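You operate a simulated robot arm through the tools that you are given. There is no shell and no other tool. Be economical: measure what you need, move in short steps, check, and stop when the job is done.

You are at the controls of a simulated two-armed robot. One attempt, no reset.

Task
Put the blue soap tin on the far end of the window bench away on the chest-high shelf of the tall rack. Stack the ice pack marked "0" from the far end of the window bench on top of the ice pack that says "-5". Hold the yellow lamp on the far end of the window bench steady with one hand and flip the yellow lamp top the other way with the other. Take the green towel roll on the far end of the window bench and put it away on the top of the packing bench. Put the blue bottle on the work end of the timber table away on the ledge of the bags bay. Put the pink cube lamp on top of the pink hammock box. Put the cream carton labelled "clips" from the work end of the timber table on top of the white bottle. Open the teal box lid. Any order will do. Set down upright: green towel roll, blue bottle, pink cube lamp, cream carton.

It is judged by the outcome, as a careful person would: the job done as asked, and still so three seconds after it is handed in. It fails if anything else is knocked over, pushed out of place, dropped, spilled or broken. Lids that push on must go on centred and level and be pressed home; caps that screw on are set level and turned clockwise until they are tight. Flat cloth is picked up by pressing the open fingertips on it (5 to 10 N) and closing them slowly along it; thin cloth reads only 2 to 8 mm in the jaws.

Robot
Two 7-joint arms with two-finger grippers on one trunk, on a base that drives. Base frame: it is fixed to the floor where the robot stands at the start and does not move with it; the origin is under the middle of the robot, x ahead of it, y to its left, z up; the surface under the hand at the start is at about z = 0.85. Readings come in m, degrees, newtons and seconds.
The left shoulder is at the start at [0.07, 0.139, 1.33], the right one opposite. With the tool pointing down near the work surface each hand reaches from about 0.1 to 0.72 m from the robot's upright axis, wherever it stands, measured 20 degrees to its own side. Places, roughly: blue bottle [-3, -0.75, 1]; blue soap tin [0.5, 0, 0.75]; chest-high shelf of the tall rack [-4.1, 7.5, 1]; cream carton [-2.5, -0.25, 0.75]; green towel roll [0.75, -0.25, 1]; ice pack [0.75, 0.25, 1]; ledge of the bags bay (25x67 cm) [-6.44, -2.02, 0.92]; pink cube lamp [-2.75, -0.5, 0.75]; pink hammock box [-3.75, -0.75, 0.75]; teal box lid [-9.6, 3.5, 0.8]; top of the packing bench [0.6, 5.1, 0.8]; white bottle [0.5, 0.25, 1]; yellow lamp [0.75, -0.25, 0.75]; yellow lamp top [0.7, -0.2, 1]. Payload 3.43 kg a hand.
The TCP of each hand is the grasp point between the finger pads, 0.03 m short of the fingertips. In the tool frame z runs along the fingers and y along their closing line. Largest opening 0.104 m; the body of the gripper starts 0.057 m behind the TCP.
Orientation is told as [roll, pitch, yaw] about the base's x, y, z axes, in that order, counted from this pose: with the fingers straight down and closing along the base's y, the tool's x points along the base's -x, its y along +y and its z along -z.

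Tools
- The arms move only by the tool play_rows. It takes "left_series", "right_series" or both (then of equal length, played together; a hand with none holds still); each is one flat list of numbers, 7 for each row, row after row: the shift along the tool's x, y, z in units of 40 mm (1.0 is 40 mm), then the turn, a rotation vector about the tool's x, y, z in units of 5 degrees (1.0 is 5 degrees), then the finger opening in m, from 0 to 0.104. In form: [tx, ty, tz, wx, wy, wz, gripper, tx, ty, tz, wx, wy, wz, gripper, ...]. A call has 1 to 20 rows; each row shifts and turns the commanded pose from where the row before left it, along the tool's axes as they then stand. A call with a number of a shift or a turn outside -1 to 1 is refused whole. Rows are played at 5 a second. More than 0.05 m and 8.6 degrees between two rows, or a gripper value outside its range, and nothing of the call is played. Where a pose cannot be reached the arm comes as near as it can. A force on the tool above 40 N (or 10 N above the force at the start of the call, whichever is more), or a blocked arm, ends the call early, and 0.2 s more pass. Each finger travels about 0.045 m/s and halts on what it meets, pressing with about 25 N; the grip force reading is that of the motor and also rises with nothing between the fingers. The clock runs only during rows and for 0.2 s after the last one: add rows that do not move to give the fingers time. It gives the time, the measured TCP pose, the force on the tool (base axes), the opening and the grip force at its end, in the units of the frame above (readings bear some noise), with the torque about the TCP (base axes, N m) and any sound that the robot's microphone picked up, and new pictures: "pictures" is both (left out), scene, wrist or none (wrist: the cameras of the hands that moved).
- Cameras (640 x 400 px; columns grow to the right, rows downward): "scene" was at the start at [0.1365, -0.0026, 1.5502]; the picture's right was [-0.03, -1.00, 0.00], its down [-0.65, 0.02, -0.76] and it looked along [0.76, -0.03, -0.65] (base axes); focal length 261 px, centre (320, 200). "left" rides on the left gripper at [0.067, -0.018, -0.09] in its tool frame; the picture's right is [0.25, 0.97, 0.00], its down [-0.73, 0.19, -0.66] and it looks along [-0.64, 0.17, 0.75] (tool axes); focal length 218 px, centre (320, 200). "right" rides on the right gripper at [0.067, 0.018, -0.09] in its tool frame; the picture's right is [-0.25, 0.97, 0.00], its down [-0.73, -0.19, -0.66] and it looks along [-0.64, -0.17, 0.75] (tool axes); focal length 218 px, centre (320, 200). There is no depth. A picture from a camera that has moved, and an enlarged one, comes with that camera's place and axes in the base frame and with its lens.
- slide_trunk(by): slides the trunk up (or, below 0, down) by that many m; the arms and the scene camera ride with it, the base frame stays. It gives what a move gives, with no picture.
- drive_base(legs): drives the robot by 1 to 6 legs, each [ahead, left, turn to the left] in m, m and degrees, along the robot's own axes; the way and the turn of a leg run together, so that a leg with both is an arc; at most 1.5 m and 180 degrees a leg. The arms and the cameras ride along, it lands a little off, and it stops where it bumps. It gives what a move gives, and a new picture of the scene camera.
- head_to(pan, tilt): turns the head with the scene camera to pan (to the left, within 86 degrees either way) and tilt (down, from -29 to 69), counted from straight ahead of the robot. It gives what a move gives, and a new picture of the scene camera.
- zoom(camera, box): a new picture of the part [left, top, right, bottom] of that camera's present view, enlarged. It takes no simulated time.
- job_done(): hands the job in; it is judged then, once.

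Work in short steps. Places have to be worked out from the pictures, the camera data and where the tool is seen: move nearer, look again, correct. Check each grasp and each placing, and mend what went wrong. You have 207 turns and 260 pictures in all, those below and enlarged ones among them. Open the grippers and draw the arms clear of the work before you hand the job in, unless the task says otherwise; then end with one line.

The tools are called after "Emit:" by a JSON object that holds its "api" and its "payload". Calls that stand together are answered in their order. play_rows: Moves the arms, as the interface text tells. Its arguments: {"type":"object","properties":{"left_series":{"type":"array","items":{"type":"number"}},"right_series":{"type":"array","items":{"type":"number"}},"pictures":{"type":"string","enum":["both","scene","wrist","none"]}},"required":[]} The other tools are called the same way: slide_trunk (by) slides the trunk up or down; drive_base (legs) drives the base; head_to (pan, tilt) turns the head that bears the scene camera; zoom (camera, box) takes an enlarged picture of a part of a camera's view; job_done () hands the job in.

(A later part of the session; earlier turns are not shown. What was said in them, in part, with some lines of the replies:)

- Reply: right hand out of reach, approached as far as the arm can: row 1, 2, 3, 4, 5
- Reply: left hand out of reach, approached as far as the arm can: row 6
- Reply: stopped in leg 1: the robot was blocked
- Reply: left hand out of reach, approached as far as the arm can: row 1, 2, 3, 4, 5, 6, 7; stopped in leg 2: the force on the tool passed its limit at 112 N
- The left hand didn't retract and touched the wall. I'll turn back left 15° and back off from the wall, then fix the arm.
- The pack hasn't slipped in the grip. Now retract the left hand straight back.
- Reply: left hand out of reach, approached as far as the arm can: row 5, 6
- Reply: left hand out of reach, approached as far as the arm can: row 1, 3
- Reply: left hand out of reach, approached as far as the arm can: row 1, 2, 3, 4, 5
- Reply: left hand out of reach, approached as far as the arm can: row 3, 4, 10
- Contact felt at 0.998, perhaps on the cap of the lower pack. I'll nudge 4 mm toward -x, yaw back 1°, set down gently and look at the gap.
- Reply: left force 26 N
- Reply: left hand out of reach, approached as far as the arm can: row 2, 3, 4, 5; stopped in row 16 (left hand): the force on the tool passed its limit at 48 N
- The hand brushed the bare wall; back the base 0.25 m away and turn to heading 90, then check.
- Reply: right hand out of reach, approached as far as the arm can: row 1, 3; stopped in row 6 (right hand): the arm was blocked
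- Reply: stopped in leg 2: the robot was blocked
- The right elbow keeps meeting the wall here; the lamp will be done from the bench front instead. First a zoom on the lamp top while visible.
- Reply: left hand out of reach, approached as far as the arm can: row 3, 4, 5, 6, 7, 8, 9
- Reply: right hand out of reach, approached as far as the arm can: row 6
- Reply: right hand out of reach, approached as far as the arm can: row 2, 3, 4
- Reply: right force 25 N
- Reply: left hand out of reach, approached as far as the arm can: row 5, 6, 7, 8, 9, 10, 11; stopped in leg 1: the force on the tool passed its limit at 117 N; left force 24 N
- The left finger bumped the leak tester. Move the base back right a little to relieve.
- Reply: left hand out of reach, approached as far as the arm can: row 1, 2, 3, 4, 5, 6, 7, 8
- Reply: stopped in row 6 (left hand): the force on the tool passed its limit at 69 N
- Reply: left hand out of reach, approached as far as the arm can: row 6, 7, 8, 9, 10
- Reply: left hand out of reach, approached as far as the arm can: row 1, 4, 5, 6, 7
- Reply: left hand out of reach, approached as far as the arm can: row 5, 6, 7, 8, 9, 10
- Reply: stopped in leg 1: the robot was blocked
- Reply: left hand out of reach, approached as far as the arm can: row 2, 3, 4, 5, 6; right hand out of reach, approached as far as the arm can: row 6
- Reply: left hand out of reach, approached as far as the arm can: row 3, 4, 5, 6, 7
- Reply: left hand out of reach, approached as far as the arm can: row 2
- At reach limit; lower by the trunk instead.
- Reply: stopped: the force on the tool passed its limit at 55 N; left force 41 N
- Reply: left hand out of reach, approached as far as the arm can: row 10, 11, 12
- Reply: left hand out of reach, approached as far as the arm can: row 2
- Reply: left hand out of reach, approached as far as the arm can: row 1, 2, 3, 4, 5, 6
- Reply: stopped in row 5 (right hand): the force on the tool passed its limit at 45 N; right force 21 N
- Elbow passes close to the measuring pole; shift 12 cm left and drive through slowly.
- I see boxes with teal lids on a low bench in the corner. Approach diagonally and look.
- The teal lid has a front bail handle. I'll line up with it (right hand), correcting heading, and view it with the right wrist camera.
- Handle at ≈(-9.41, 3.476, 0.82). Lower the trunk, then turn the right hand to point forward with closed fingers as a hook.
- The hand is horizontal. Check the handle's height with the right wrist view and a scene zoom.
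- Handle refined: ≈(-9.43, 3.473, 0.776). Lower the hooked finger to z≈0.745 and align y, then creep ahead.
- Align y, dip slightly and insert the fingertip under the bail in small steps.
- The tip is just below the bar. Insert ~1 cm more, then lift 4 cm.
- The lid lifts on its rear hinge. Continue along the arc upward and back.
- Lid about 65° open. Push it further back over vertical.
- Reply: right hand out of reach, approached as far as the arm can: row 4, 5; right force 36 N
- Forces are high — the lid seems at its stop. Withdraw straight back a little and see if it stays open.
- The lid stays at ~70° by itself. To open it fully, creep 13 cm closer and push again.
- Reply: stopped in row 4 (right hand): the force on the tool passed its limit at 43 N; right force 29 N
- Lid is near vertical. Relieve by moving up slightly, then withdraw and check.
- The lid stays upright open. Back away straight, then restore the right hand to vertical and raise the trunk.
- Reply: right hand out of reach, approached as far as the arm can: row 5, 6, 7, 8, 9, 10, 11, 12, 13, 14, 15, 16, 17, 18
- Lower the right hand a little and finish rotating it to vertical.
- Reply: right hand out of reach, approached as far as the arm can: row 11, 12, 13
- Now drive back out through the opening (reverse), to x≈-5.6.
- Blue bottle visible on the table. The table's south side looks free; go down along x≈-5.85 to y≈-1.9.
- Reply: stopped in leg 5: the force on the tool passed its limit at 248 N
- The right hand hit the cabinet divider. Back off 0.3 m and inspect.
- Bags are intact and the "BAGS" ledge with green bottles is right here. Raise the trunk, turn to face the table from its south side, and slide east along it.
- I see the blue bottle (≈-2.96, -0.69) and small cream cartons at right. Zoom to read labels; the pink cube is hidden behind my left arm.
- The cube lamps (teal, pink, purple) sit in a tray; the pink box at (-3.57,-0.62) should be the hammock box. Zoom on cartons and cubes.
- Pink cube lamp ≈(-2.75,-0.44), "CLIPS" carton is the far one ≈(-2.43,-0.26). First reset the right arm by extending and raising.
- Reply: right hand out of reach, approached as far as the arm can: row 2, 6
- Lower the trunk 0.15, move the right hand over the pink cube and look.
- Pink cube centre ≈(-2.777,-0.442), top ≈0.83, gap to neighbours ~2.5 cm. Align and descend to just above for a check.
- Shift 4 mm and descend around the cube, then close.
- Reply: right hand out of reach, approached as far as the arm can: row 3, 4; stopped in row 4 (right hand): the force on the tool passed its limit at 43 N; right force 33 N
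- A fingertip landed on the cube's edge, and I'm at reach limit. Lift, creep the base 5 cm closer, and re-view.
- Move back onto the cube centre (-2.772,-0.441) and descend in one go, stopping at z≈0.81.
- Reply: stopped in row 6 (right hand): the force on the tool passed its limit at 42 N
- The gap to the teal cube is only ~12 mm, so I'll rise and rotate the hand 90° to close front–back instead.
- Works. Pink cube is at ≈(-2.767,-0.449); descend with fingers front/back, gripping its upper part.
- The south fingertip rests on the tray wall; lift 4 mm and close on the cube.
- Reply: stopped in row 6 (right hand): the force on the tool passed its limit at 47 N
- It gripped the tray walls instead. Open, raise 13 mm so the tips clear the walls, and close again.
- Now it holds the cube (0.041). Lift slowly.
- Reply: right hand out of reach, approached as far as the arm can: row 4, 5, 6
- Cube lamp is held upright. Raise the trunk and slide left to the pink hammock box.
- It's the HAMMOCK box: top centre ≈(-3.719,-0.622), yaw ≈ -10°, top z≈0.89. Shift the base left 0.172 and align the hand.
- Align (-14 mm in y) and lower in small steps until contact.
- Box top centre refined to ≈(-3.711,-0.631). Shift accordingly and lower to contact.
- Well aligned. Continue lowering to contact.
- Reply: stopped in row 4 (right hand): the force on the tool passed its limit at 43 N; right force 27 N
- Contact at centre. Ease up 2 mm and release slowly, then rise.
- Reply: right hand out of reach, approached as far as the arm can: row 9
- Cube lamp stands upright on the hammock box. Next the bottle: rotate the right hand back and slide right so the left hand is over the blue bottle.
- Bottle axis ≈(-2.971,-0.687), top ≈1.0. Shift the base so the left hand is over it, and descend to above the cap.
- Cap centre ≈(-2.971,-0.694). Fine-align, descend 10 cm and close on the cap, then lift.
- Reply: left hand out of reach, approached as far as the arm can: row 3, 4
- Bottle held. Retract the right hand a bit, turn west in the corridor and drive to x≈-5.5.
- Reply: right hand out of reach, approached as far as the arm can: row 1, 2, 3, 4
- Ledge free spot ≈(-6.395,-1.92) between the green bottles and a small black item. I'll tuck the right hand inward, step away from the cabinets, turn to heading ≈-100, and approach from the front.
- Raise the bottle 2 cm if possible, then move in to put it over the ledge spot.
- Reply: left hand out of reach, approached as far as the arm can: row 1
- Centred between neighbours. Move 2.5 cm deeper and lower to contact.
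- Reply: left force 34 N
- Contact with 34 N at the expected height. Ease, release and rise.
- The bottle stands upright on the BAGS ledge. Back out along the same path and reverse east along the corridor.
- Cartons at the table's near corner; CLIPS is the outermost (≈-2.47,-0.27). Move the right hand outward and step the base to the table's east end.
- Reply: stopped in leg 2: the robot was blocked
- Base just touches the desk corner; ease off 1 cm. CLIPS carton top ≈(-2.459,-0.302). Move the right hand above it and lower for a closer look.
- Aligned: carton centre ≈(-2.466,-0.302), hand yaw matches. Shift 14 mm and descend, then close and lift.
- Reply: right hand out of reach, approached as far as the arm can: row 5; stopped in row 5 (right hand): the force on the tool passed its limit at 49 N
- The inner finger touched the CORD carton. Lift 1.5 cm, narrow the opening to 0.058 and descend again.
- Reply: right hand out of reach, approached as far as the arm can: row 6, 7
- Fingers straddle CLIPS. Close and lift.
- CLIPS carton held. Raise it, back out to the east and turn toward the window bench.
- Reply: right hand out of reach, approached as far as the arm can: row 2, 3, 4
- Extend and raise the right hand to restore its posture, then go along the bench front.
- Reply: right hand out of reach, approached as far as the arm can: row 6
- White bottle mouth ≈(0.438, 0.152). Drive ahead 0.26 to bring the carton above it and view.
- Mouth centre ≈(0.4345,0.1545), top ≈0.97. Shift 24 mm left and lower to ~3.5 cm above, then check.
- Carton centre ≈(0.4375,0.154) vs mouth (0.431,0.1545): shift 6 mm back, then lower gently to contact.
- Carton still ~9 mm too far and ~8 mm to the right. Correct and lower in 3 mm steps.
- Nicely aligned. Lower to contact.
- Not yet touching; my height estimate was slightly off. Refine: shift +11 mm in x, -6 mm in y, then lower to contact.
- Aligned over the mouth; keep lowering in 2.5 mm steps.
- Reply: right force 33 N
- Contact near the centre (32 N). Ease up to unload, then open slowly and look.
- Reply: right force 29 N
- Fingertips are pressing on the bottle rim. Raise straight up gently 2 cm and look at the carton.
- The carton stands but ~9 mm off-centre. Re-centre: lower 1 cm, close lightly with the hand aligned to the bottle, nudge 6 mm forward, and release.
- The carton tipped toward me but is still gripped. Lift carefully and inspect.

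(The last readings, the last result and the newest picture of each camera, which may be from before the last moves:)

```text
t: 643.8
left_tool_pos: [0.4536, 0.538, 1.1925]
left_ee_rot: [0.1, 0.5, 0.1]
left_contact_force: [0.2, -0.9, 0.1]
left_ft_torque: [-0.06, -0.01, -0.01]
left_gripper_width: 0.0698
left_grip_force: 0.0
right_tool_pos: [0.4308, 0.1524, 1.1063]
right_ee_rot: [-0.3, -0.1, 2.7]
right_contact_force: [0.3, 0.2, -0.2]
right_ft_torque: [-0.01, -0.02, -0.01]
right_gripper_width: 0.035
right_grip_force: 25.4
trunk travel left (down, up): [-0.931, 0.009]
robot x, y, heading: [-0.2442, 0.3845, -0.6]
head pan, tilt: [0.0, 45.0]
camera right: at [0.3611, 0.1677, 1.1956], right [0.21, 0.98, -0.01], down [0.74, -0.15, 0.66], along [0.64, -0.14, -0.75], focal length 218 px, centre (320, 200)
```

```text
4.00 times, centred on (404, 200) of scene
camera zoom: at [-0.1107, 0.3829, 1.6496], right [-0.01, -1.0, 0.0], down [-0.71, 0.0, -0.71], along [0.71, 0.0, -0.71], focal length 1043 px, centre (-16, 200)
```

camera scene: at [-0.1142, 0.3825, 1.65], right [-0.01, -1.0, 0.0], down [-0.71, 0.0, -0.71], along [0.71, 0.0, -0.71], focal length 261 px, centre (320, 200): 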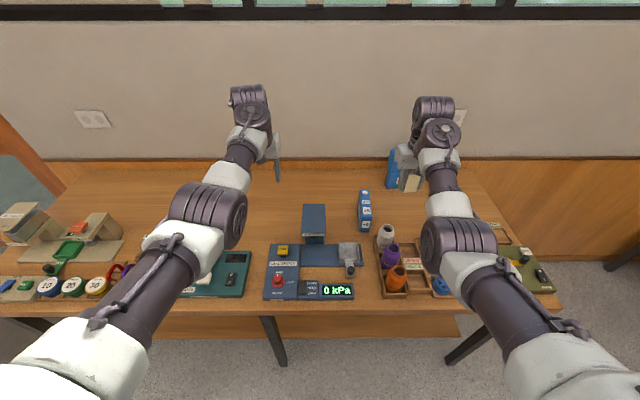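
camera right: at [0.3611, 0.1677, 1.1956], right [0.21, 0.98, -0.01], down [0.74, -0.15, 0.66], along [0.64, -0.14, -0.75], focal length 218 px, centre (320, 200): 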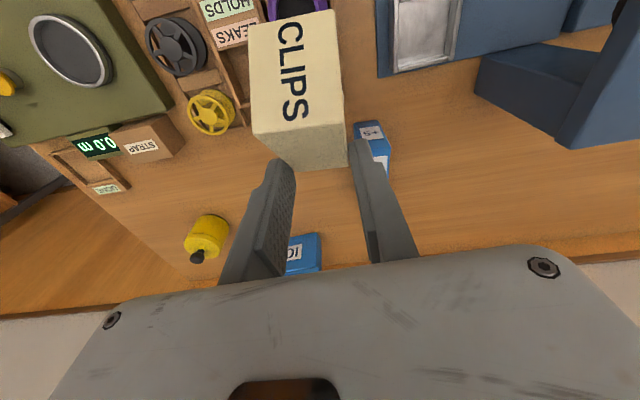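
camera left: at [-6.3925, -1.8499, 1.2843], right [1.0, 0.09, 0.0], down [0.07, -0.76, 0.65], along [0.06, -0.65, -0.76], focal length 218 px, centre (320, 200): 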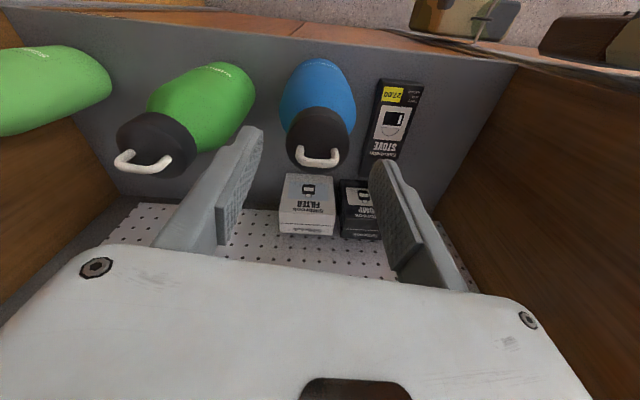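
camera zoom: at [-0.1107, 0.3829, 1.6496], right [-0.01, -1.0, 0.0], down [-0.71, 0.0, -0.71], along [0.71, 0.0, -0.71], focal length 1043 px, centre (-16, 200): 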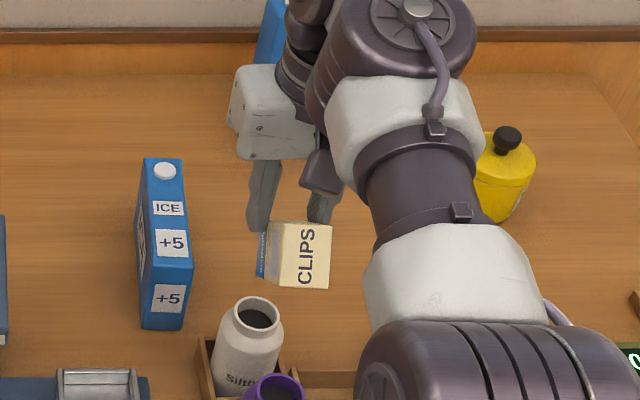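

The carton pivoted ~45° in the fingertips (I had it gripped too low). I'll set it down on a free patch of the bench where pressing down turns it upright, then regrasp it higher.

Emit:
{"api": "drive_base", "payload": {"legs": [[0.13, -0.1, 0.5]]}}

Emit:
{"api": "play_rows", "payload": {"right_series": [0, 0, 1, 0, 0, 0, 0.025, 0, 0, 1, 0, 0, 0, 0.025, 0, 0, 1, 0, 0, 0, 0.025, 0, 0, 0.6, 0, 0, 0, 0.025, 0, 0, 0.3, 0, 0, 0, 0.025, 0, 0, 0, 0, 0, 0, 0.025], "pictures": "wrist"}}

```text
t: 645.2
left_tool_pos: [0.5814, 0.4463, 1.194]
left_ee_rot: [0.1, 0.3, 0.7]
left_contact_force: [0.5, -0.6, -0.6]
left_ft_torque: [-0.04, 0.01, -0.02]
left_gripper_width: 0.07
left_grip_force: 0.1
right_tool_pos: [0.5615, 0.0602, 1.1071]
right_ee_rot: [-0.4, -0.2, 3.1]
right_contact_force: [-0.9, -0.4, 0.0]
right_ft_torque: [0.01, -0.03, 0.0]
right_gripper_width: 0.0349
right_grip_force: 25.1
trunk travel left (down, up): [-0.931, 0.009]
robot x, y, heading: [-0.1137, 0.2864, 0.0]
head pan, tilt: [0.0, 45.0]
camera scene: at [0.0159, 0.2872, 1.65], right [0.0, -1.0, 0.0], down [-0.71, 0.0, -0.71], along [0.71, 0.0, -0.71], focal length 261 px, centre (320, 200)
```

scene: 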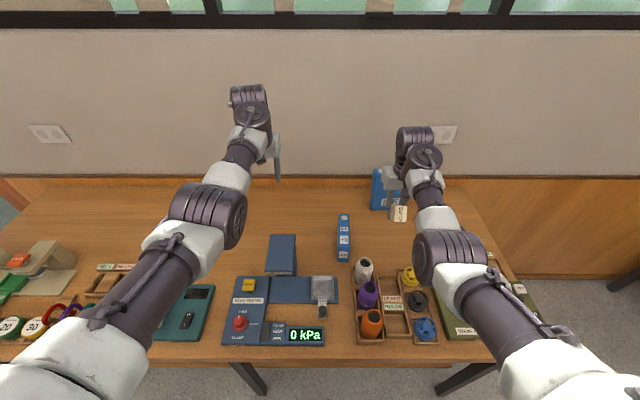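

```text
t: 646.6
left_tool_pos: [0.5852, 0.4445, 1.1925]
left_ee_rot: [0.2, 0.5, 0.5]
left_contact_force: [0.3, -0.3, 0.2]
left_ft_torque: [0.01, -0.02, 0.0]
left_gripper_width: 0.0701
left_grip_force: 0.0
right_tool_pos: [0.5505, 0.0587, 0.9562]
right_ee_rot: [-0.4, 0.0, 3.1]
right_contact_force: [-0.3, -0.2, -1.1]
right_ft_torque: [-0.01, -0.02, 0.02]
right_gripper_width: 0.0345
right_grip_force: 24.7
right hand out of reach, approached as far as the arm can: row 4, 5
trunk travel left (down, up): [-0.931, 0.009]
robot x, y, heading: [-0.1133, 0.2869, 0.4]
head pan, tilt: [0.0, 45.0]
camera right: at [0.4808, 0.0732, 1.0454], right [0.2, 0.98, -0.01], down [0.74, -0.15, 0.66], along [0.64, -0.14, -0.75], focal length 218 px, centre (320, 200)
```

right: 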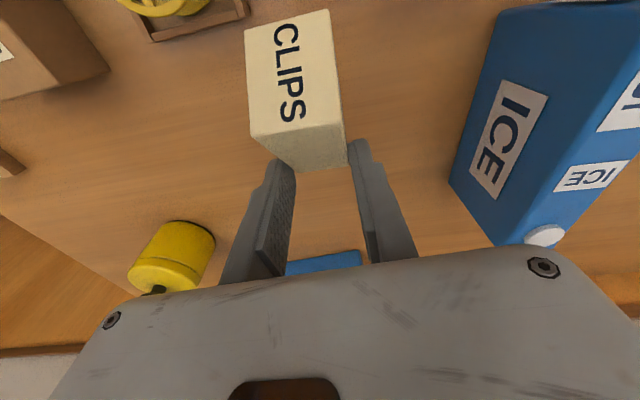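

Reach limited by trunk height; lower the trunk 5 cm so the carton meets the bench.

Emit:
{"api": "slide_trunk", "payload": {"by": -0.05}}

Emit:
{"api": "zoom", "payload": {"camera": "right", "box": [160, 0, 480, 200]}}

```text
t: 647.6
left_tool_pos: [0.5806, 0.4449, 1.1448]
left_ee_rot: [0.1, 0.3, 0.7]
left_contact_force: [0.1, -1.2, -0.1]
left_ft_torque: [0.02, 0.0, -0.02]
left_gripper_width: 0.07
left_grip_force: 0.0
right_tool_pos: [0.5508, 0.0614, 0.9118]
right_ee_rot: [-0.3, -0.5, 3.2]
right_contact_force: [1.7, 1.4, 29.1]
right_ft_torque: [0.06, 0.5, -0.14]
right_gripper_width: 0.0341
right_grip_force: 25.1
trunk travel left (down, up): [-0.881, 0.059]
robot x, y, heading: [-0.1129, 0.2868, -0.1]
head pan, tilt: [0.0, 45.0]
```

```text
2.00 times, centred on (320, 100) of right
camera zoom: at [0.4808, 0.0745, 1.0008], right [0.2, 0.98, 0.0], down [0.73, -0.15, 0.67], along [0.65, -0.14, -0.75], focal length 436 px, centre (320, 400)
```

zoom: 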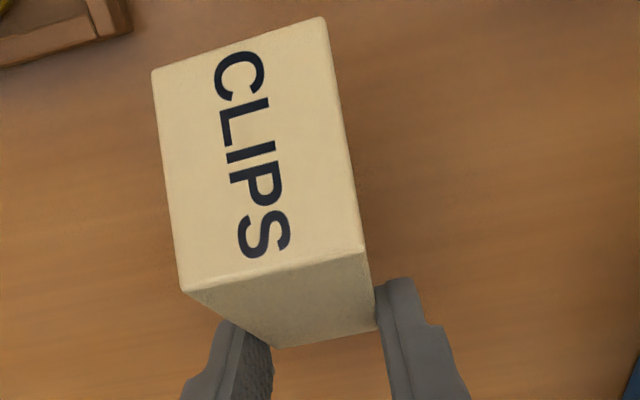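

The carton is ~44° tilted, resting on its near-bottom edge; balance point is ~33°. I'll lift, get closer, pitch the hand back ~20–25° so that on release it rocks upright.

Emit:
{"api": "slide_trunk", "payload": {"by": 0.055}}

Emit:
{"api": "drive_base", "payload": {"legs": [[0.1, 0, 0]]}}

Emit:
{"api": "play_rows", "payload": {"right_series": [0.7, 0, 0, 0, 0.8, 0, 0.025, 0.7, 0, 0, 0, 0.8, 0, 0.025, 0.7, 0, 0, 0, 0.8, 0, 0.025, 0.5, 0, 0, 0, 0.8, 0, 0.025, 0, 0, 0, 0, 0.8, 0, 0.025, 0, 0, 0, 0, 0.8, 0, 0.025], "pictures": "wrist"}}

```text
t: 648.5
left_tool_pos: [0.5844, 0.444, 1.1961]
left_ee_rot: [0.2, 0.5, 0.6]
left_contact_force: [-0.9, -0.3, -0.2]
left_ft_torque: [-0.03, 0.05, -0.03]
left_gripper_width: 0.0698
left_grip_force: 0.0
right_tool_pos: [0.5502, 0.058, 0.9596]
right_ee_rot: [-0.2, 0.2, 3.1]
right_contact_force: [-0.4, -0.1, 0.3]
right_ft_torque: [-0.01, 0.02, 0.03]
right_gripper_width: 0.0342
right_grip_force: 25.2
trunk travel left (down, up): [-0.936, 0.004]
robot x, y, heading: [-0.1152, 0.2834, 0.1]
head pan, tilt: [0.0, 45.0]
```

```text
t: 649.7
left_tool_pos: [0.676, 0.4456, 1.2017]
left_ee_rot: [0.1, 0.3, 0.6]
left_contact_force: [-0.2, 0.0, 1.7]
left_ft_torque: [0.03, -0.04, 0.03]
left_gripper_width: 0.0699
left_grip_force: 0.0
right_tool_pos: [0.6445, 0.06, 0.9647]
right_ee_rot: [-0.4, -0.2, 3.2]
right_contact_force: [-0.3, 0.4, 0.0]
right_ft_torque: [0.0, -0.02, 0.0]
right_gripper_width: 0.034
right_grip_force: 24.9
trunk travel left (down, up): [-0.936, 0.004]
robot x, y, heading: [-0.0188, 0.2837, 0.2]
head pan, tilt: [0.0, 45.0]
camera scene: at [0.1101, 0.2852, 1.6554], right [0.0, -1.0, 0.0], down [-0.7, 0.0, -0.71], along [0.71, 0.0, -0.7], focal length 261 px, centre (320, 200)
```

scene: 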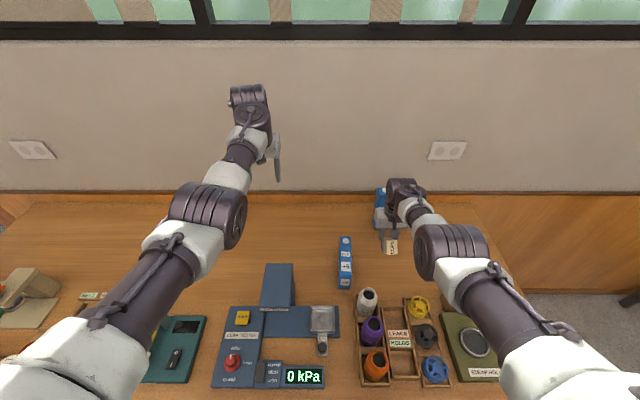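

```text
t: 651.1
left_tool_pos: [0.6829, 0.4455, 1.1971]
left_ee_rot: [0.1, 0.5, 0.7]
left_contact_force: [0.0, -0.7, -0.2]
left_ft_torque: [-0.01, -0.02, -0.03]
left_gripper_width: 0.0701
left_grip_force: 0.2
right_tool_pos: [0.5468, 0.0537, 0.9701]
right_ee_rot: [-0.4, 24.2, 3.1]
right_contact_force: [-0.1, -0.4, -0.5]
right_ft_torque: [0.0, -0.02, -0.01]
right_gripper_width: 0.0341
right_grip_force: 25.2
trunk travel left (down, up): [-0.936, 0.004]
robot x, y, heading: [-0.0174, 0.2794, 0.1]
head pan, tilt: [0.0, 45.0]
camera right: at [0.5202, 0.0717, 1.0797], right [0.18, 0.98, -0.11], down [0.94, -0.14, 0.3], along [0.28, -0.16, -0.95], focal length 218 px, centre (320, 200)
```

right: 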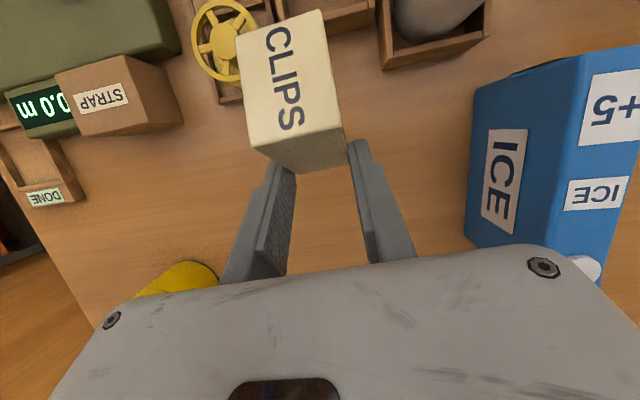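

Pitch +24° works. Try to pitch another 18° to make the carton fully upright.

Emit:
{"api": "play_rows", "payload": {"right_series": [0, 0, 0, 0, 0.9, 0, 0.025, 0, 0, 0, 0, 0.9, 0, 0.025, 0, 0, 0, 0, 0.9, 0, 0.025, 0, 0, 0, 0, 0.9, 0, 0.025, 0, 0, 0, 0, 0, 0, 0.025], "pictures": "none"}}

Emit:
{"api": "zoom", "payload": {"camera": "scene", "box": [340, 210, 468, 310]}}

```text
t: 652.3
left_tool_pos: [0.6819, 0.4451, 1.1965]
left_ee_rot: [0.0, 0.5, 0.7]
left_contact_force: [-0.1, 0.3, 0.4]
left_ft_torque: [-0.02, 0.03, -0.02]
left_gripper_width: 0.0697
left_grip_force: 0.0
right_tool_pos: [0.5069, 0.0199, 0.9998]
right_ee_rot: [-0.4, 42.1, 3.0]
right_contact_force: [-0.6, 0.4, -0.5]
right_ft_torque: [-0.01, -0.03, 0.01]
right_gripper_width: 0.0342
right_grip_force: 25.2
right hand out of reach, approached as far as the arm can: row 2, 3, 4
trunk travel left (down, up): [-0.936, 0.004]
robot x, y, heading: [-0.0159, 0.2842, 0.3]
head pan, tilt: [0.0, 45.0]
```

```text
4.00 times, centred on (404, 260) of scene
camera zoom: at [0.1183, 0.286, 1.6545], right [0.0, -1.0, 0.0], down [-0.71, 0.0, -0.71], along [0.71, 0.0, -0.71], focal length 1043 px, centre (-16, -40)
```

zoom: 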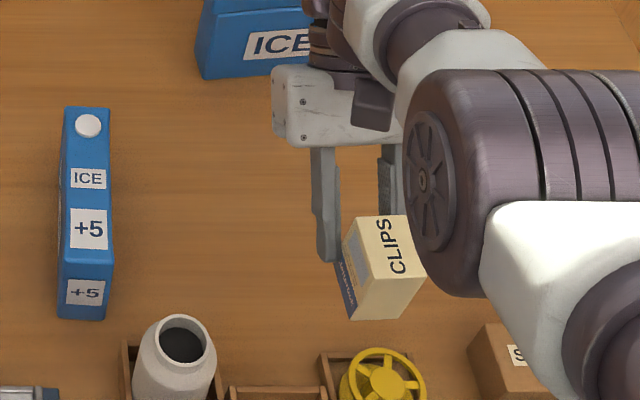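

The carton is upright now. I'll set it on the free bench patch behind the tester plate (≈0.485, 0.28): slide left 0.27 and lower with the trunk.

Emit:
{"api": "drive_base", "payload": {"legs": [[0, 0.27, 0]]}}

Emit:
{"api": "slide_trunk", "payload": {"by": -0.06}}

Emit:
{"api": "zoom", "payload": {"camera": "scene", "box": [340, 210, 468, 310]}}

```text
t: 654.4
left_tool_pos: [0.673, 0.6892, 1.1977]
left_ee_rot: [0.3, 0.4, -0.6]
left_contact_force: [0.2, 0.2, 0.1]
left_ft_torque: [0.01, 0.0, 0.02]
left_gripper_width: 0.0702
left_grip_force: 0.1
right_tool_pos: [0.4888, 0.2683, 1.0006]
right_ee_rot: [-0.4, 42.0, 1.5]
right_contact_force: [-0.2, 0.1, -0.7]
right_ft_torque: [-0.01, -0.02, 0.02]
right_gripper_width: 0.0337
right_grip_force: 25.1
trunk travel left (down, up): [-0.936, 0.004]
robot x, y, heading: [-0.0279, 0.5446, -1.2]
head pan, tilt: [0.0, 45.0]
stopped in leg 1: the robot was blocked; the commanded pose is now the measured one
camera scene: at [0.1043, 0.5423, 1.6547], right [-0.02, -1.0, 0.0], down [-0.71, 0.02, -0.71], along [0.71, -0.01, -0.71], focal length 261 px, centre (320, 200)
```

scene: 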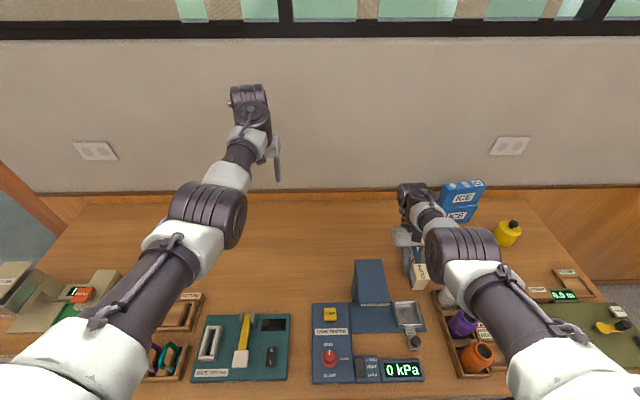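

```text
t: 655.4
left_tool_pos: [0.6736, 0.6889, 1.1376]
left_ee_rot: [0.3, 0.4, -0.7]
left_contact_force: [-0.4, 0.0, 0.4]
left_ft_torque: [0.0, 0.01, -0.02]
left_gripper_width: 0.0701
left_grip_force: 0.1
right_tool_pos: [0.488, 0.2693, 0.9413]
right_ee_rot: [-0.4, 41.9, 1.7]
right_contact_force: [0.3, 1.0, -0.7]
right_ft_torque: [-0.01, -0.05, 0.01]
right_gripper_width: 0.0338
right_grip_force: 24.7
trunk travel left (down, up): [-0.876, 0.064]
robot x, y, heading: [-0.026, 0.5454, -1.5]
head pan, tilt: [0.0, 45.0]
```

```text
4.00 times, centred on (404, 260) of scene
camera zoom: at [0.1048, 0.5427, 1.5947], right [-0.02, -1.0, 0.0], down [-0.71, 0.02, -0.71], along [0.71, -0.01, -0.71], focal length 1043 px, centre (-16, -40)
```

zoom: 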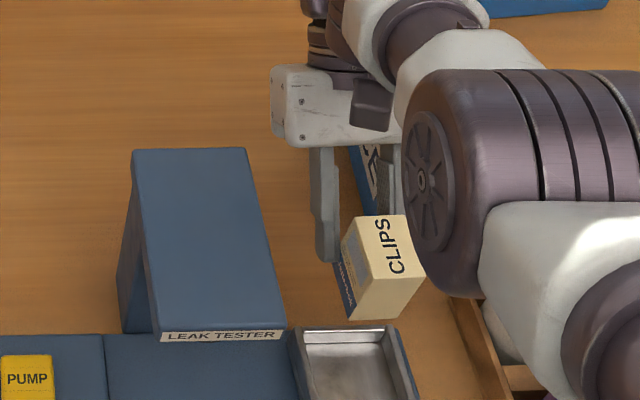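

The carton would land on the slide pan's edge; shift it 3.5 cm forward with the arm, then lower further.

Emit:
{"api": "play_rows", "payload": {"right_series": [-0.33, 0, -0.29, 0, 0, 0, 0.025, -0.33, 0, -0.29, 0, 0, 0, 0.025, 0, 0, 0, 0, 0, 0, 0.025], "pictures": "none"}}

Emit:
{"api": "drive_base", "payload": {"legs": [[0.02, -0.01, 1.4]]}}

Emit:
{"api": "zoom", "payload": {"camera": "scene", "box": [340, 210, 468, 310]}}

```text
t: 656.2
left_tool_pos: [0.6736, 0.6892, 1.1375]
left_ee_rot: [0.2, 0.3, -0.7]
left_contact_force: [-0.1, -0.1, -0.7]
left_ft_torque: [0.01, 0.02, -0.02]
left_gripper_width: 0.07
left_grip_force: 0.1
right_tool_pos: [0.4895, 0.2702, 0.9408]
right_ee_rot: [-0.4, 42.1, 1.6]
right_contact_force: [0.5, -0.4, -0.5]
right_ft_torque: [0.01, -0.04, -0.03]
right_gripper_width: 0.034
right_grip_force: 25.2
right hand out of reach, approached as far as the arm can: row 1, 2
trunk travel left (down, up): [-0.876, 0.064]
robot x, y, heading: [-0.0295, 0.5432, -1.2]
head pan, tilt: [0.0, 45.0]
```

```text
t: 656.9
left_tool_pos: [0.6729, 0.6922, 1.1374]
left_ee_rot: [0.1, 0.4, -0.4]
left_contact_force: [-0.7, 0.8, 0.4]
left_ft_torque: [-0.03, -0.03, 0.01]
left_gripper_width: 0.0701
left_grip_force: 0.0
right_tool_pos: [0.4905, 0.2708, 0.9411]
right_ee_rot: [-0.6, 41.9, 1.6]
right_contact_force: [0.1, 0.5, 0.1]
right_ft_torque: [-0.01, -0.02, 0.02]
right_gripper_width: 0.0342
right_grip_force: 25.4
trunk travel left (down, up): [-0.876, 0.064]
robot x, y, heading: [-0.0269, 0.5428, -1.2]
head pan, tilt: [0.0, 45.0]
stopped in leg 1: the robot was blocked; the commanded pose is now the measured one
camera scene: at [0.1056, 0.5447, 1.5946], right [-0.02, -1.0, 0.0], down [-0.71, 0.01, -0.71], along [0.71, -0.01, -0.71], focal length 261 px, centre (320, 200)
```

scene: 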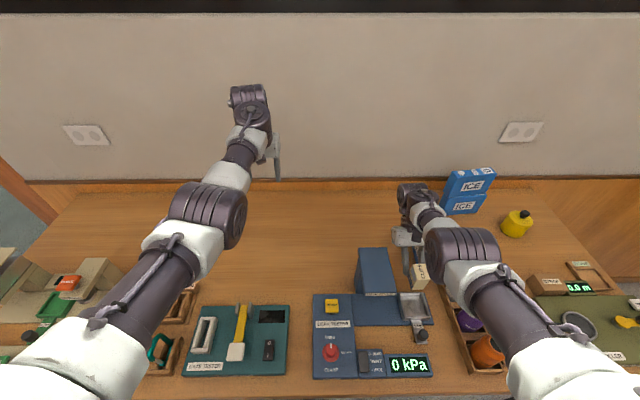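

```text
4.00 times, centred on (404, 260) of scene
camera zoom: at [0.1056, 0.5447, 1.5946], right [-0.02, -1.0, 0.0], down [-0.71, 0.01, -0.71], along [0.71, -0.01, -0.71], focal length 1043 px, centre (-16, -40)
```

zoom: 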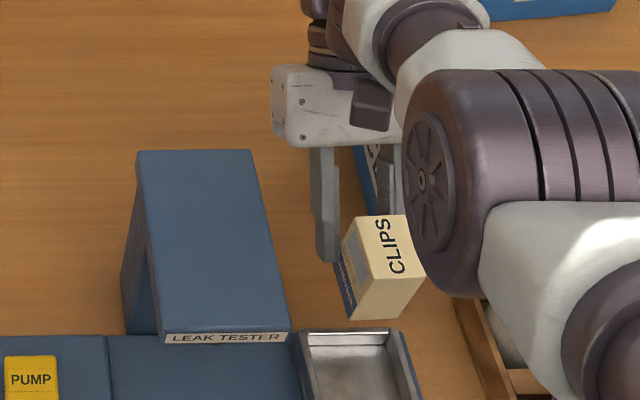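

Blocked by the bench front. I'll reduce the hand pitch to ~30° (carton leaning 12°, well within balance), which allows reaching 4 cm further, then lower.

Emit:
{"api": "play_rows", "payload": {"right_series": [0, 0, 0, 0, -0.8, 0, 0.025, 0, 0, 0, 0, -0.8, 0, 0.025, 0, 0, 0, 0, -0.8, 0, 0.025, -0.43, 0, -0.25, 0, 0, 0, 0.025, -0.43, 0, -0.25, 0, 0, 0, 0.025, 0, 0, 0, 0, 0, 0, 0.025], "pictures": "none"}}

Emit:
{"api": "zoom", "payload": {"camera": "scene", "box": [340, 210, 468, 310]}}

```text
t: 658.3
left_tool_pos: [0.6723, 0.6915, 1.138]
left_ee_rot: [0.2, 0.5, -0.4]
left_contact_force: [0.2, -0.8, -0.2]
left_ft_torque: [0.02, 0.01, -0.01]
left_gripper_width: 0.0698
left_grip_force: 0.0
right_tool_pos: [0.5227, 0.2703, 0.9411]
right_ee_rot: [-0.4, 33.1, 2.1]
right_contact_force: [0.3, 0.4, -1.1]
right_ft_torque: [0.01, -0.04, -0.02]
right_gripper_width: 0.0341
right_grip_force: 25.1
right hand out of reach, approached as far as the arm can: row 1, 5
trunk travel left (down, up): [-0.876, 0.064]
robot x, y, heading: [-0.0318, 0.5488, -0.8]
head pan, tilt: [0.0, 45.0]
```

```text
4.00 times, centred on (404, 260) of scene
camera zoom: at [0.1048, 0.5412, 1.5947], right [-0.02, -1.0, 0.0], down [-0.71, 0.01, -0.71], along [0.71, -0.01, -0.71], focal length 1043 px, centre (-16, -40)
```

zoom: 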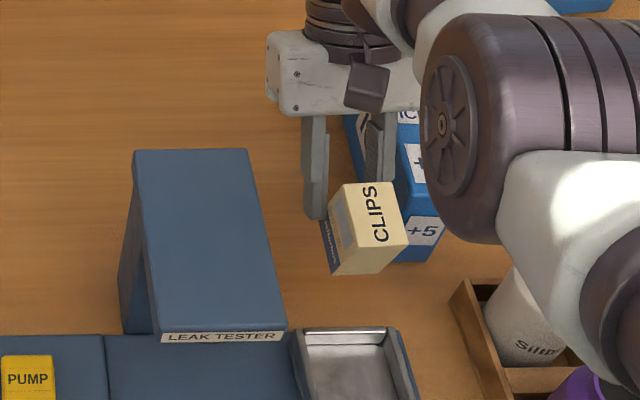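

Good spot. Lower with the trunk to touch the bench.

Emit:
{"api": "slide_trunk", "payload": {"by": -0.045}}

Emit:
{"api": "zoom", "payload": {"camera": "scene", "box": [340, 190, 468, 290]}}

```text
t: 659.1
left_tool_pos: [0.6704, 0.692, 1.096]
left_ee_rot: [0.0, 0.2, -0.3]
left_contact_force: [0.0, -0.3, 0.3]
left_ft_torque: [0.02, 0.03, -0.01]
left_gripper_width: 0.0702
left_grip_force: 0.1
right_tool_pos: [0.5291, 0.2703, 0.9057]
right_ee_rot: [-0.9, 31.8, 1.7]
right_contact_force: [-8.7, 4.1, 23.7]
right_ft_torque: [-1.37, -1.67, -0.29]
right_gripper_width: 0.0341
right_grip_force: 25.3
trunk travel left (down, up): [-0.831, 0.109]
robot x, y, heading: [-0.0288, 0.5445, -1.1]
head pan, tilt: [0.0, 45.0]
stopped: the force on the tool passed its limit at 45 N (the readings are from after the stop); the commanded pose is now the measured one
```

```text
4.00 times, centred on (404, 240) of scene
camera zoom: at [0.1022, 0.544, 1.5499], right [-0.02, -1.0, 0.0], down [-0.71, 0.01, -0.71], along [0.71, -0.01, -0.71], focal length 1043 px, centre (-16, 40)
```

zoom: 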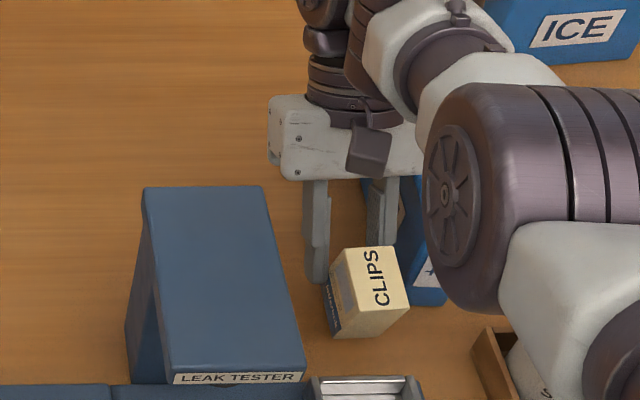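

The gripper body pressed on the +5 pack. Lift immediately and check the pack.

Emit:
{"api": "slide_trunk", "payload": {"by": 0.1}}

Emit:
{"api": "drive_base", "payload": {"legs": [[-0.02, -0.12, 1.0]]}}

```text
t: 660.5
left_tool_pos: [0.673, 0.6928, 1.193]
left_ee_rot: [0.2, 0.4, -0.3]
left_contact_force: [0.6, -0.4, 0.6]
left_ft_torque: [0.02, 0.01, 0.03]
left_gripper_width: 0.07
left_grip_force: 0.0
right_tool_pos: [0.53, 0.2707, 1.0025]
right_ee_rot: [-0.6, 31.9, 1.8]
right_contact_force: [-0.6, 0.4, -0.8]
right_ft_torque: [0.01, -0.06, -0.03]
right_gripper_width: 0.0342
right_grip_force: 24.8
trunk travel left (down, up): [-0.931, 0.009]
robot x, y, heading: [-0.0272, 0.5441, -1.1]
head pan, tilt: [0.0, 45.0]
```

```text
t: 661.7
left_tool_pos: [0.6486, 0.589, 1.1924]
left_ee_rot: [0.0, 0.5, 0.7]
left_contact_force: [-0.2, -0.2, -0.2]
left_ft_torque: [0.01, -0.02, -0.01]
left_gripper_width: 0.0702
left_grip_force: 0.1
right_tool_pos: [0.5136, 0.1626, 1.0031]
right_ee_rot: [-0.8, 32.1, 3.0]
right_contact_force: [0.6, 0.6, -1.0]
right_ft_torque: [0.0, -0.07, -0.02]
right_gripper_width: 0.034
right_grip_force: 25.2
trunk travel left (down, up): [-0.931, 0.009]
robot x, y, heading: [-0.0443, 0.4196, 0.1]
head pan, tilt: [0.0, 45.0]
camera scene: at [0.0852, 0.4295, 1.6496], right [0.0, -1.0, 0.0], down [-0.71, 0.0, -0.71], along [0.71, 0.0, -0.71], focal length 261 px, centre (320, 200)
```

scene: 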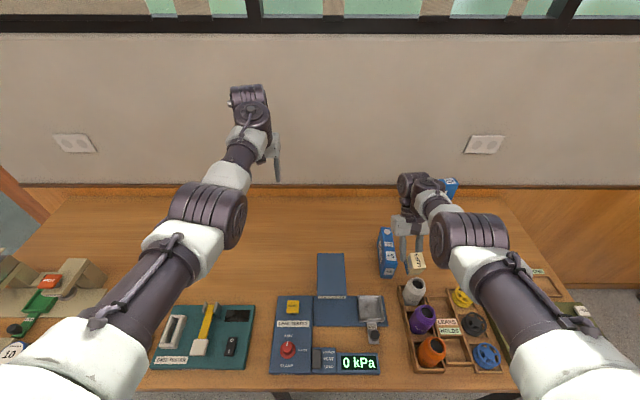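

The +5 pack is unmoved. Now pitch the hand so the carton is upright and bring it back over the white bottle.

Emit:
{"api": "play_rows", "payload": {"right_series": [0.5, 0, 0.06, 0, 0.7, 0, 0.025, 0.5, 0, 0.06, 0, 0.7, 0, 0.025, 0.5, 0, 0.06, 0, 0.7, 0, 0.025, 0, 0, 0, 0, 0, 0, 0.025], "pictures": "none"}}

Emit:
{"api": "zoom", "payload": {"camera": "scene", "box": [370, 220, 466, 320]}}

```text
t: 662.7
left_tool_pos: [0.6495, 0.5859, 1.1927]
left_ee_rot: [0.3, 0.4, 0.7]
left_contact_force: [0.5, -0.7, 0.1]
left_ft_torque: [0.01, 0.02, 0.01]
left_gripper_width: 0.0698
left_grip_force: 0.1
right_tool_pos: [0.4653, 0.1599, 1.027]
right_ee_rot: [-0.6, 42.6, 2.8]
right_contact_force: [0.0, -0.6, -0.9]
right_ft_torque: [-0.03, -0.04, 0.02]
right_gripper_width: 0.0337
right_grip_force: 25.3
right hand out of reach, approached as far as the arm can: row 3
trunk travel left (down, up): [-0.931, 0.009]
robot x, y, heading: [-0.0505, 0.4227, 0.2]
head pan, tilt: [0.0, 45.0]
```

```text
4.00 times, centred on (418, 270) of scene
camera zoom: at [0.085, 0.4256, 1.6497], right [0.0, -1.0, 0.0], down [-0.71, 0.0, -0.71], along [0.71, 0.0, -0.71], focal length 1043 px, centre (-72, -80)
```

zoom: 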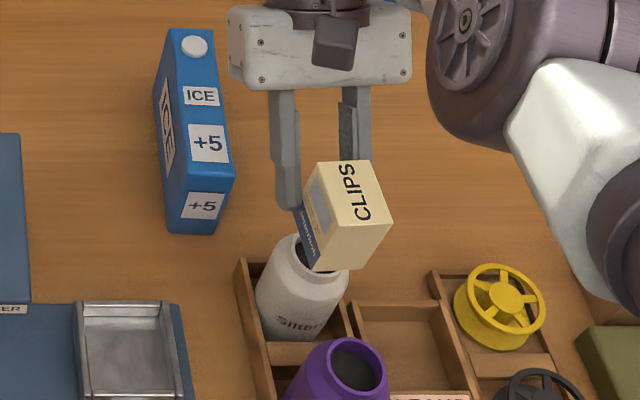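

Carton upright, ~15 mm right of the mouth. Shift left 15 mm, back 4 mm, and lower slightly; re-zoom.

Emit:
{"api": "play_rows", "payload": {"right_series": [0.075, 0.37, 0.067, 0, 0, 0, 0.025, -0.08, 0, 0.09, 0, 0, 0, 0.025, 0, 0, 0, 0, 0, 0, 0.025], "pictures": "none"}}

Emit:
{"api": "zoom", "payload": {"camera": "scene", "box": [378, 245, 442, 295]}}

```text
t: 663.5
left_tool_pos: [0.6493, 0.5854, 1.1928]
left_ee_rot: [0.2, 0.6, 0.7]
left_contact_force: [-0.9, -0.3, 0.2]
left_ft_torque: [-0.01, -0.03, -0.03]
left_gripper_width: 0.0699
left_grip_force: 0.1
right_tool_pos: [0.4646, 0.174, 1.0196]
right_ee_rot: [-0.7, 42.6, 2.9]
right_contact_force: [-1.3, -0.7, -0.6]
right_ft_torque: [0.01, -0.03, 0.01]
right_gripper_width: 0.0341
right_grip_force: 25.0
right hand out of reach, approached as far as the arm can: row 1
trunk travel left (down, up): [-0.931, 0.009]
robot x, y, heading: [-0.0473, 0.4214, 0.1]
head pan, tilt: [0.0, 45.0]
```

```text
8.00 times, centred on (410, 270) of scene
camera zoom: at [0.0848, 0.4255, 1.6497], right [0.0, -1.0, 0.0], down [-0.71, 0.0, -0.71], along [0.71, 0.0, -0.71], focal length 2086 px, centre (-400, -360)
```

zoom: 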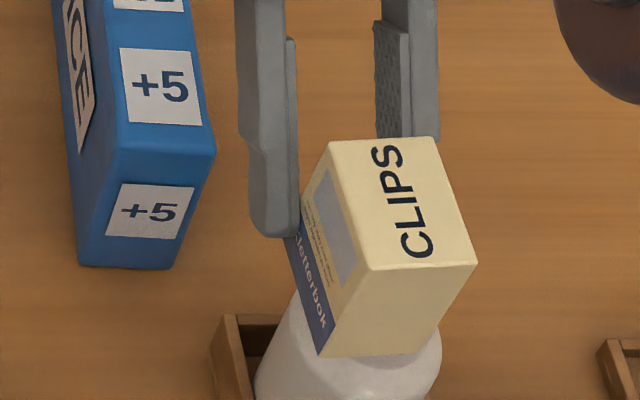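

Slight overshoot: shift 8 mm right and 5 mm toward me, then lower gently to contact.

Emit:
{"api": "play_rows", "payload": {"right_series": [0.09, -0.2, 0.085, 0, 0, 0, 0.025, -0.08, 0, 0.09, 0, 0, 0, 0.025, -0.06, 0, 0.07, 0, 0, 0, 0.025, -0.05, 0, 0.056, 0, 0, 0, 0.025, 0, 0, 0, 0, 0, 0, 0.025], "pictures": "none"}}

Emit:
{"api": "zoom", "payload": {"camera": "scene", "box": [378, 245, 442, 295]}}

```text
t: 664.7
left_tool_pos: [0.6499, 0.5851, 1.1929]
left_ee_rot: [0.2, 0.5, 0.7]
left_contact_force: [0.4, 0.4, 0.1]
left_ft_torque: [0.01, 0.01, 0.0]
left_gripper_width: 0.0699
left_grip_force: 0.0
right_tool_pos: [0.4582, 0.1626, 1.0082]
right_ee_rot: [-0.7, 42.6, 2.9]
right_contact_force: [0.3, 0.4, -0.3]
right_ft_torque: [0.0, -0.01, 0.0]
right_gripper_width: 0.0341
right_grip_force: 24.9
trunk travel left (down, up): [-0.931, 0.009]
robot x, y, heading: [-0.0508, 0.4277, 0.2]
head pan, tilt: [0.0, 45.0]
```

```text
8.00 times, centred on (410, 270) of scene
camera zoom: at [0.0848, 0.4256, 1.6497], right [0.0, -1.0, 0.0], down [-0.71, 0.0, -0.71], along [0.71, 0.0, -0.71], focal length 2086 px, centre (-400, -360)
```

zoom: 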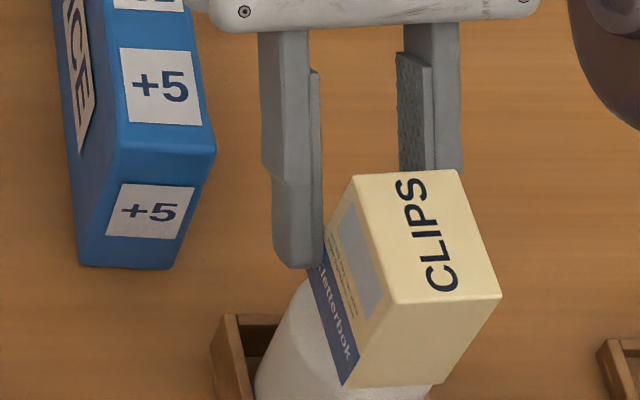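

Base now centred on the mouth. Lower in 2–3 mm steps to contact.

Emit:
{"api": "play_rows", "payload": {"right_series": [-0.07, 0, 0.04, 0, 0, 0, 0.025, -0.045, 0, 0.05, 0, 0, 0, 0.025, -0.045, 0, 0.05, 0, 0, 0, 0.025, 0, 0, 0, 0, 0, 0, 0.025], "pictures": "none"}}

```text
t: 665.7
left_tool_pos: [0.6502, 0.5856, 1.1928]
left_ee_rot: [0.2, 0.3, 0.6]
left_contact_force: [-0.4, 0.5, 0.1]
left_ft_torque: [0.02, 0.02, 0.01]
left_gripper_width: 0.07
left_grip_force: 0.2
right_tool_pos: [0.4597, 0.1629, 0.999]
right_ee_rot: [-0.7, 42.7, 3.0]
right_contact_force: [-0.3, 0.4, -0.4]
right_ft_torque: [0.0, -0.02, 0.04]
right_gripper_width: 0.034
right_grip_force: 24.8
trunk travel left (down, up): [-0.931, 0.009]
robot x, y, heading: [-0.0479, 0.4266, 0.2]
head pan, tilt: [0.0, 45.0]
```

Emit:
{"api": "play_rows", "payload": {"right_series": [-0.15, 0, -0.03, 0, 0, 0, 0.025, -0.12, 0, 0.0, 0, 0, 0, 0.025, -0.03, 0, 0.04, 0, 0, 0, 0.025, 0, 0, 0, 0, 0, 0, 0.025], "pictures": "none"}}

Emit:
{"api": "zoom", "payload": {"camera": "scene", "box": [378, 250, 442, 300]}}

```text
t: 666.7
left_tool_pos: [0.6492, 0.5864, 1.1924]
left_ee_rot: [0.1, 0.4, 0.7]
left_contact_force: [-0.4, 0.3, -0.1]
left_ft_torque: [0.03, 0.02, 0.02]
left_gripper_width: 0.0701
left_grip_force: 0.0
right_tool_pos: [0.4691, 0.1634, 0.9911]
right_ee_rot: [-0.7, 42.5, 3.0]
right_contact_force: [0.7, -0.6, -1.0]
right_ft_torque: [-0.01, -0.05, -0.02]
right_gripper_width: 0.0339
right_grip_force: 25.8
trunk travel left (down, up): [-0.931, 0.009]
robot x, y, heading: [-0.0479, 0.43, -0.2]
head pan, tilt: [0.0, 45.0]
```

```text
8.00 times, centred on (410, 275) of scene
camera zoom: at [0.0849, 0.4256, 1.6497], right [0.0, -1.0, 0.0], down [-0.71, 0.0, -0.71], along [0.71, 0.0, -0.71], focal length 2086 px, centre (-400, -400)
```

zoom: 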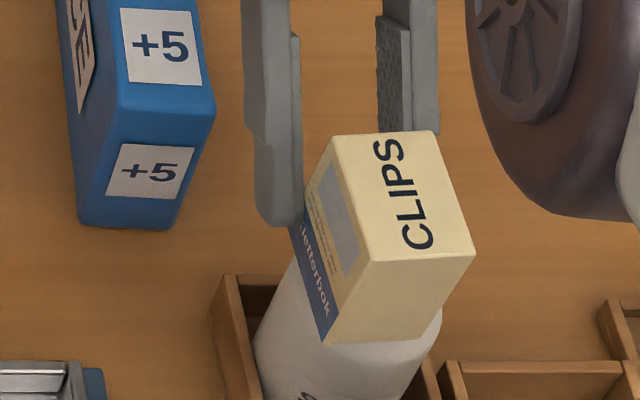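

Close. Shift 4 mm right and continue lowering to contact.

Emit:
{"api": "play_rows", "payload": {"right_series": [-0.03, -0.1, 0.04, 0, 0, 0, 0.025, -0.06, 0, 0.04, 0, 0, 0, 0.025, -0.06, 0, 0.04, 0, 0, 0, 0.025, 0, 0, 0, 0, 0, 0, 0.025], "pictures": "none"}}

```text
t: 667.7
left_tool_pos: [0.6473, 0.5875, 1.1952]
left_ee_rot: [-0.1, 0.3, 0.7]
left_contact_force: [-0.2, -1.1, 0.1]
left_ft_torque: [0.01, -0.01, -0.02]
left_gripper_width: 0.07
left_grip_force: 0.1
right_tool_pos: [0.4687, 0.1631, 0.9891]
right_ee_rot: [-0.9, 42.4, 2.8]
right_contact_force: [7.2, 3.3, 30.0]
right_ft_torque: [-0.06, 0.61, -0.05]
right_gripper_width: 0.0342
right_grip_force: 25.2
trunk travel left (down, up): [-0.931, 0.009]
robot x, y, heading: [-0.0478, 0.4266, 0.4]
head pan, tilt: [0.0, 45.0]
```

Solid contact centred on the mouth. Unload, open slowly, then look before withdrawing.

Emit:
{"api": "play_rows", "payload": {"right_series": [0.08, 0, -0.09, 0, 0, 0, 0.034, 0, 0, 0, 0, 0, 0, 0.038, 0, 0, 0, 0, 0, 0, 0.044, 0, 0, 0, 0, 0, 0, 0.052, 0, 0, 0, 0, 0, 0, 0.06, 0, 0, 0, 0, 0, 0, 0.06], "pictures": "none"}}

Emit:
{"api": "zoom", "payload": {"camera": "scene", "box": [370, 235, 450, 300]}}

```text
t: 669.1
left_tool_pos: [0.6487, 0.5855, 1.193]
left_ee_rot: [0.2, 0.4, 0.6]
left_contact_force: [0.9, 0.6, 0.2]
left_ft_torque: [-0.02, -0.01, 0.0]
left_gripper_width: 0.0699
left_grip_force: 0.1
right_tool_pos: [0.47, 0.1611, 0.9885]
right_ee_rot: [-0.7, 42.5, 2.8]
right_contact_force: [-0.4, 0.3, 0.3]
right_ft_torque: [0.01, -0.02, 0.01]
right_gripper_width: 0.0601
right_grip_force: 0.1
trunk travel left (down, up): [-0.931, 0.009]
robot x, y, heading: [-0.0475, 0.4244, 0.1]
head pan, tilt: [0.0, 45.0]
```

```text
6.15 times, centred on (410, 268) of scene
camera zoom: at [0.0845, 0.4259, 1.6497], right [0.0, -1.0, 0.0], down [-0.71, 0.0, -0.71], along [0.71, 0.0, -0.71], focal length 1605 px, centre (-234, -215)
```

zoom: 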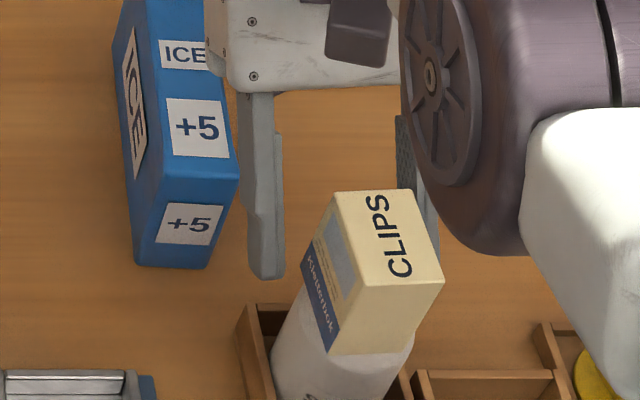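

The carton stands free and upright on the bottle. Withdraw the hand up and away.

Emit:
{"api": "play_rows", "payload": {"right_series": [0, 0, -0.4, 0, 0, 0, 0.062, 0, 0, -0.6, 0, 0, 0, 0.062, 0.3, 0, -0.8, 0, 0, 0, 0.062, 0.3, 0, -0.8, 0, 0, 0, 0.062, 0.3, 0, -0.8, 0, 0, 0, 0.062], "pictures": "scene"}}

```text
t: 670.3
left_tool_pos: [0.6494, 0.5859, 1.1936]
left_ee_rot: [0.3, 0.4, 0.7]
left_contact_force: [0.2, -0.4, 0.2]
left_ft_torque: [0.01, 0.0, -0.01]
left_gripper_width: 0.0699
left_grip_force: 0.1
right_tool_pos: [0.5138, 0.1661, 1.0916]
right_ee_rot: [-1.0, 41.5, 3.0]
right_contact_force: [0.5, -0.9, -0.2]
right_ft_torque: [-0.01, -0.01, 0.0]
right_gripper_width: 0.062
right_grip_force: 0.0
right hand out of reach, approached as far as the arm can: row 1, 2, 5
trunk travel left (down, up): [-0.931, 0.009]
robot x, y, heading: [-0.0496, 0.4291, 0.1]
head pan, tilt: [0.0, 45.0]
camera scene: at [0.0845, 0.426, 1.6497], right [0.0, -1.0, 0.0], down [-0.71, 0.0, -0.71], along [0.71, 0.0, -0.71], focal length 261 px, centre (320, 200)
```

scene: 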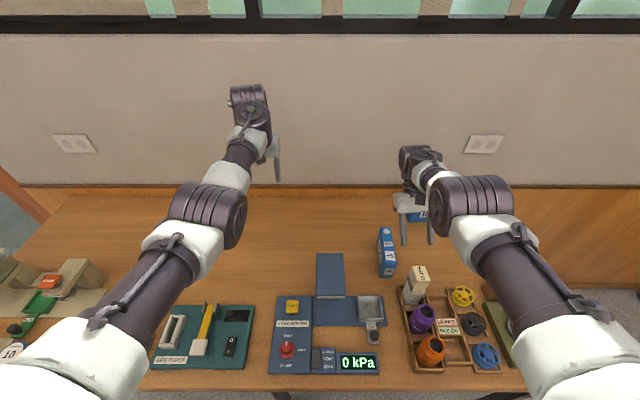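

Raise the right hand further, then back the base away and inspect everything.

Emit:
{"api": "play_rows", "payload": {"right_series": [0.5, 0, -0.6, 0, -0.5, 0, 0.05, 0.5, 0, -0.6, 0, -0.5, 0, 0.05, 0.3, 0, -0.5, 0, -0.5, 0, 0.05], "pictures": "none"}}

```text
t: 671.1
left_tool_pos: [0.6493, 0.5854, 1.1943]
left_ee_rot: [0.2, 0.5, 0.7]
left_contact_force: [0.0, -0.3, -0.3]
left_ft_torque: [0.02, 0.05, 0.01]
left_gripper_width: 0.0699
left_grip_force: 0.0
right_tool_pos: [0.5434, 0.1654, 1.139]
right_ee_rot: [-0.6, 36.2, 3.0]
right_contact_force: [0.5, -0.6, 0.1]
right_ft_torque: [-0.04, 0.01, -0.01]
right_gripper_width: 0.05
right_grip_force: 0.0
right hand out of reach, approached as far as the arm can: row 1, 2, 3
trunk travel left (down, up): [-0.931, 0.009]
robot x, y, heading: [-0.0478, 0.424, 0.3]
head pan, tilt: [0.0, 45.0]
```

Hand is now 8 cm above the carton top. Back away.

Emit:
{"api": "drive_base", "payload": {"legs": [[-0.5, 0, 0]]}}

Emit:
{"api": "zoom", "payload": {"camera": "scene", "box": [300, 90, 540, 240]}}

```text
t: 674.1
left_tool_pos: [0.1462, 0.5824, 1.1923]
left_ee_rot: [0.2, 0.5, 0.4]
left_contact_force: [0.5, -0.2, -1.1]
left_ft_torque: [-0.03, -0.02, -0.01]
left_gripper_width: 0.07
left_grip_force: 0.0
right_tool_pos: [0.0392, 0.162, 1.1381]
right_ee_rot: [-0.7, 36.3, 2.7]
right_contact_force: [0.0, -0.2, 0.4]
right_ft_torque: [0.01, 0.01, -0.01]
right_gripper_width: 0.0499
right_grip_force: 0.0
trunk travel left (down, up): [-0.931, 0.009]
robot x, y, heading: [-0.5551, 0.4207, -0.1]
head pan, tilt: [0.0, 45.0]
camera scene: at [-0.4177, 0.4249, 1.6494], right [0.0, -1.0, 0.0], down [-0.71, 0.0, -0.71], along [0.71, 0.0, -0.71], focal length 261 px, centre (320, 200)
```

scene: 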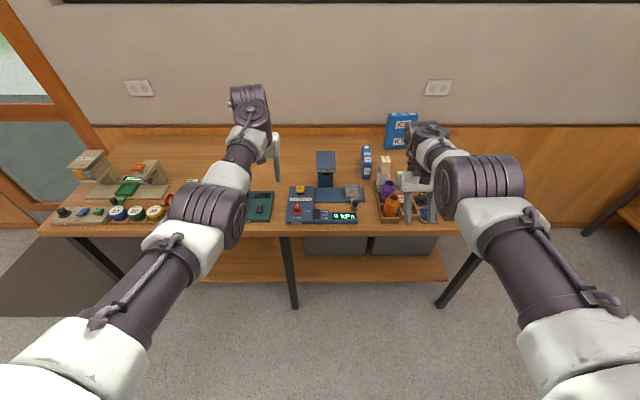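

```text
2.67 times, centred on (420, 165) of scene
camera zoom: at [-0.4177, 0.4249, 1.6494], right [0.0, -1.0, 0.0], down [-0.71, 0.0, -0.71], along [0.71, 0.0, -0.71], focal length 695 px, centre (53, 293)
```

zoom: 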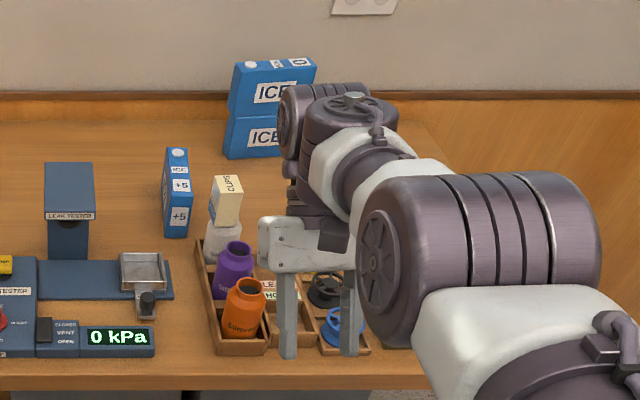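

All eight items are in place: carton on the white bottle, ice stack intact, lamp collapsed and off, and the rest checked when placed. Arms are clear with grippers open, so I hand in.

Emit:
{"api": "job_done", "payload": {}}

```text
The job is handed in.
```

I handed the job in with all eight parts done. Each was seen in place when I finished it, but I did not go back to recheck the ones away from the window bench. My arm or base bumped furniture and fixtures a few times, and the two bench items I measured, the leak tester and the +5 ice pack, had not moved.
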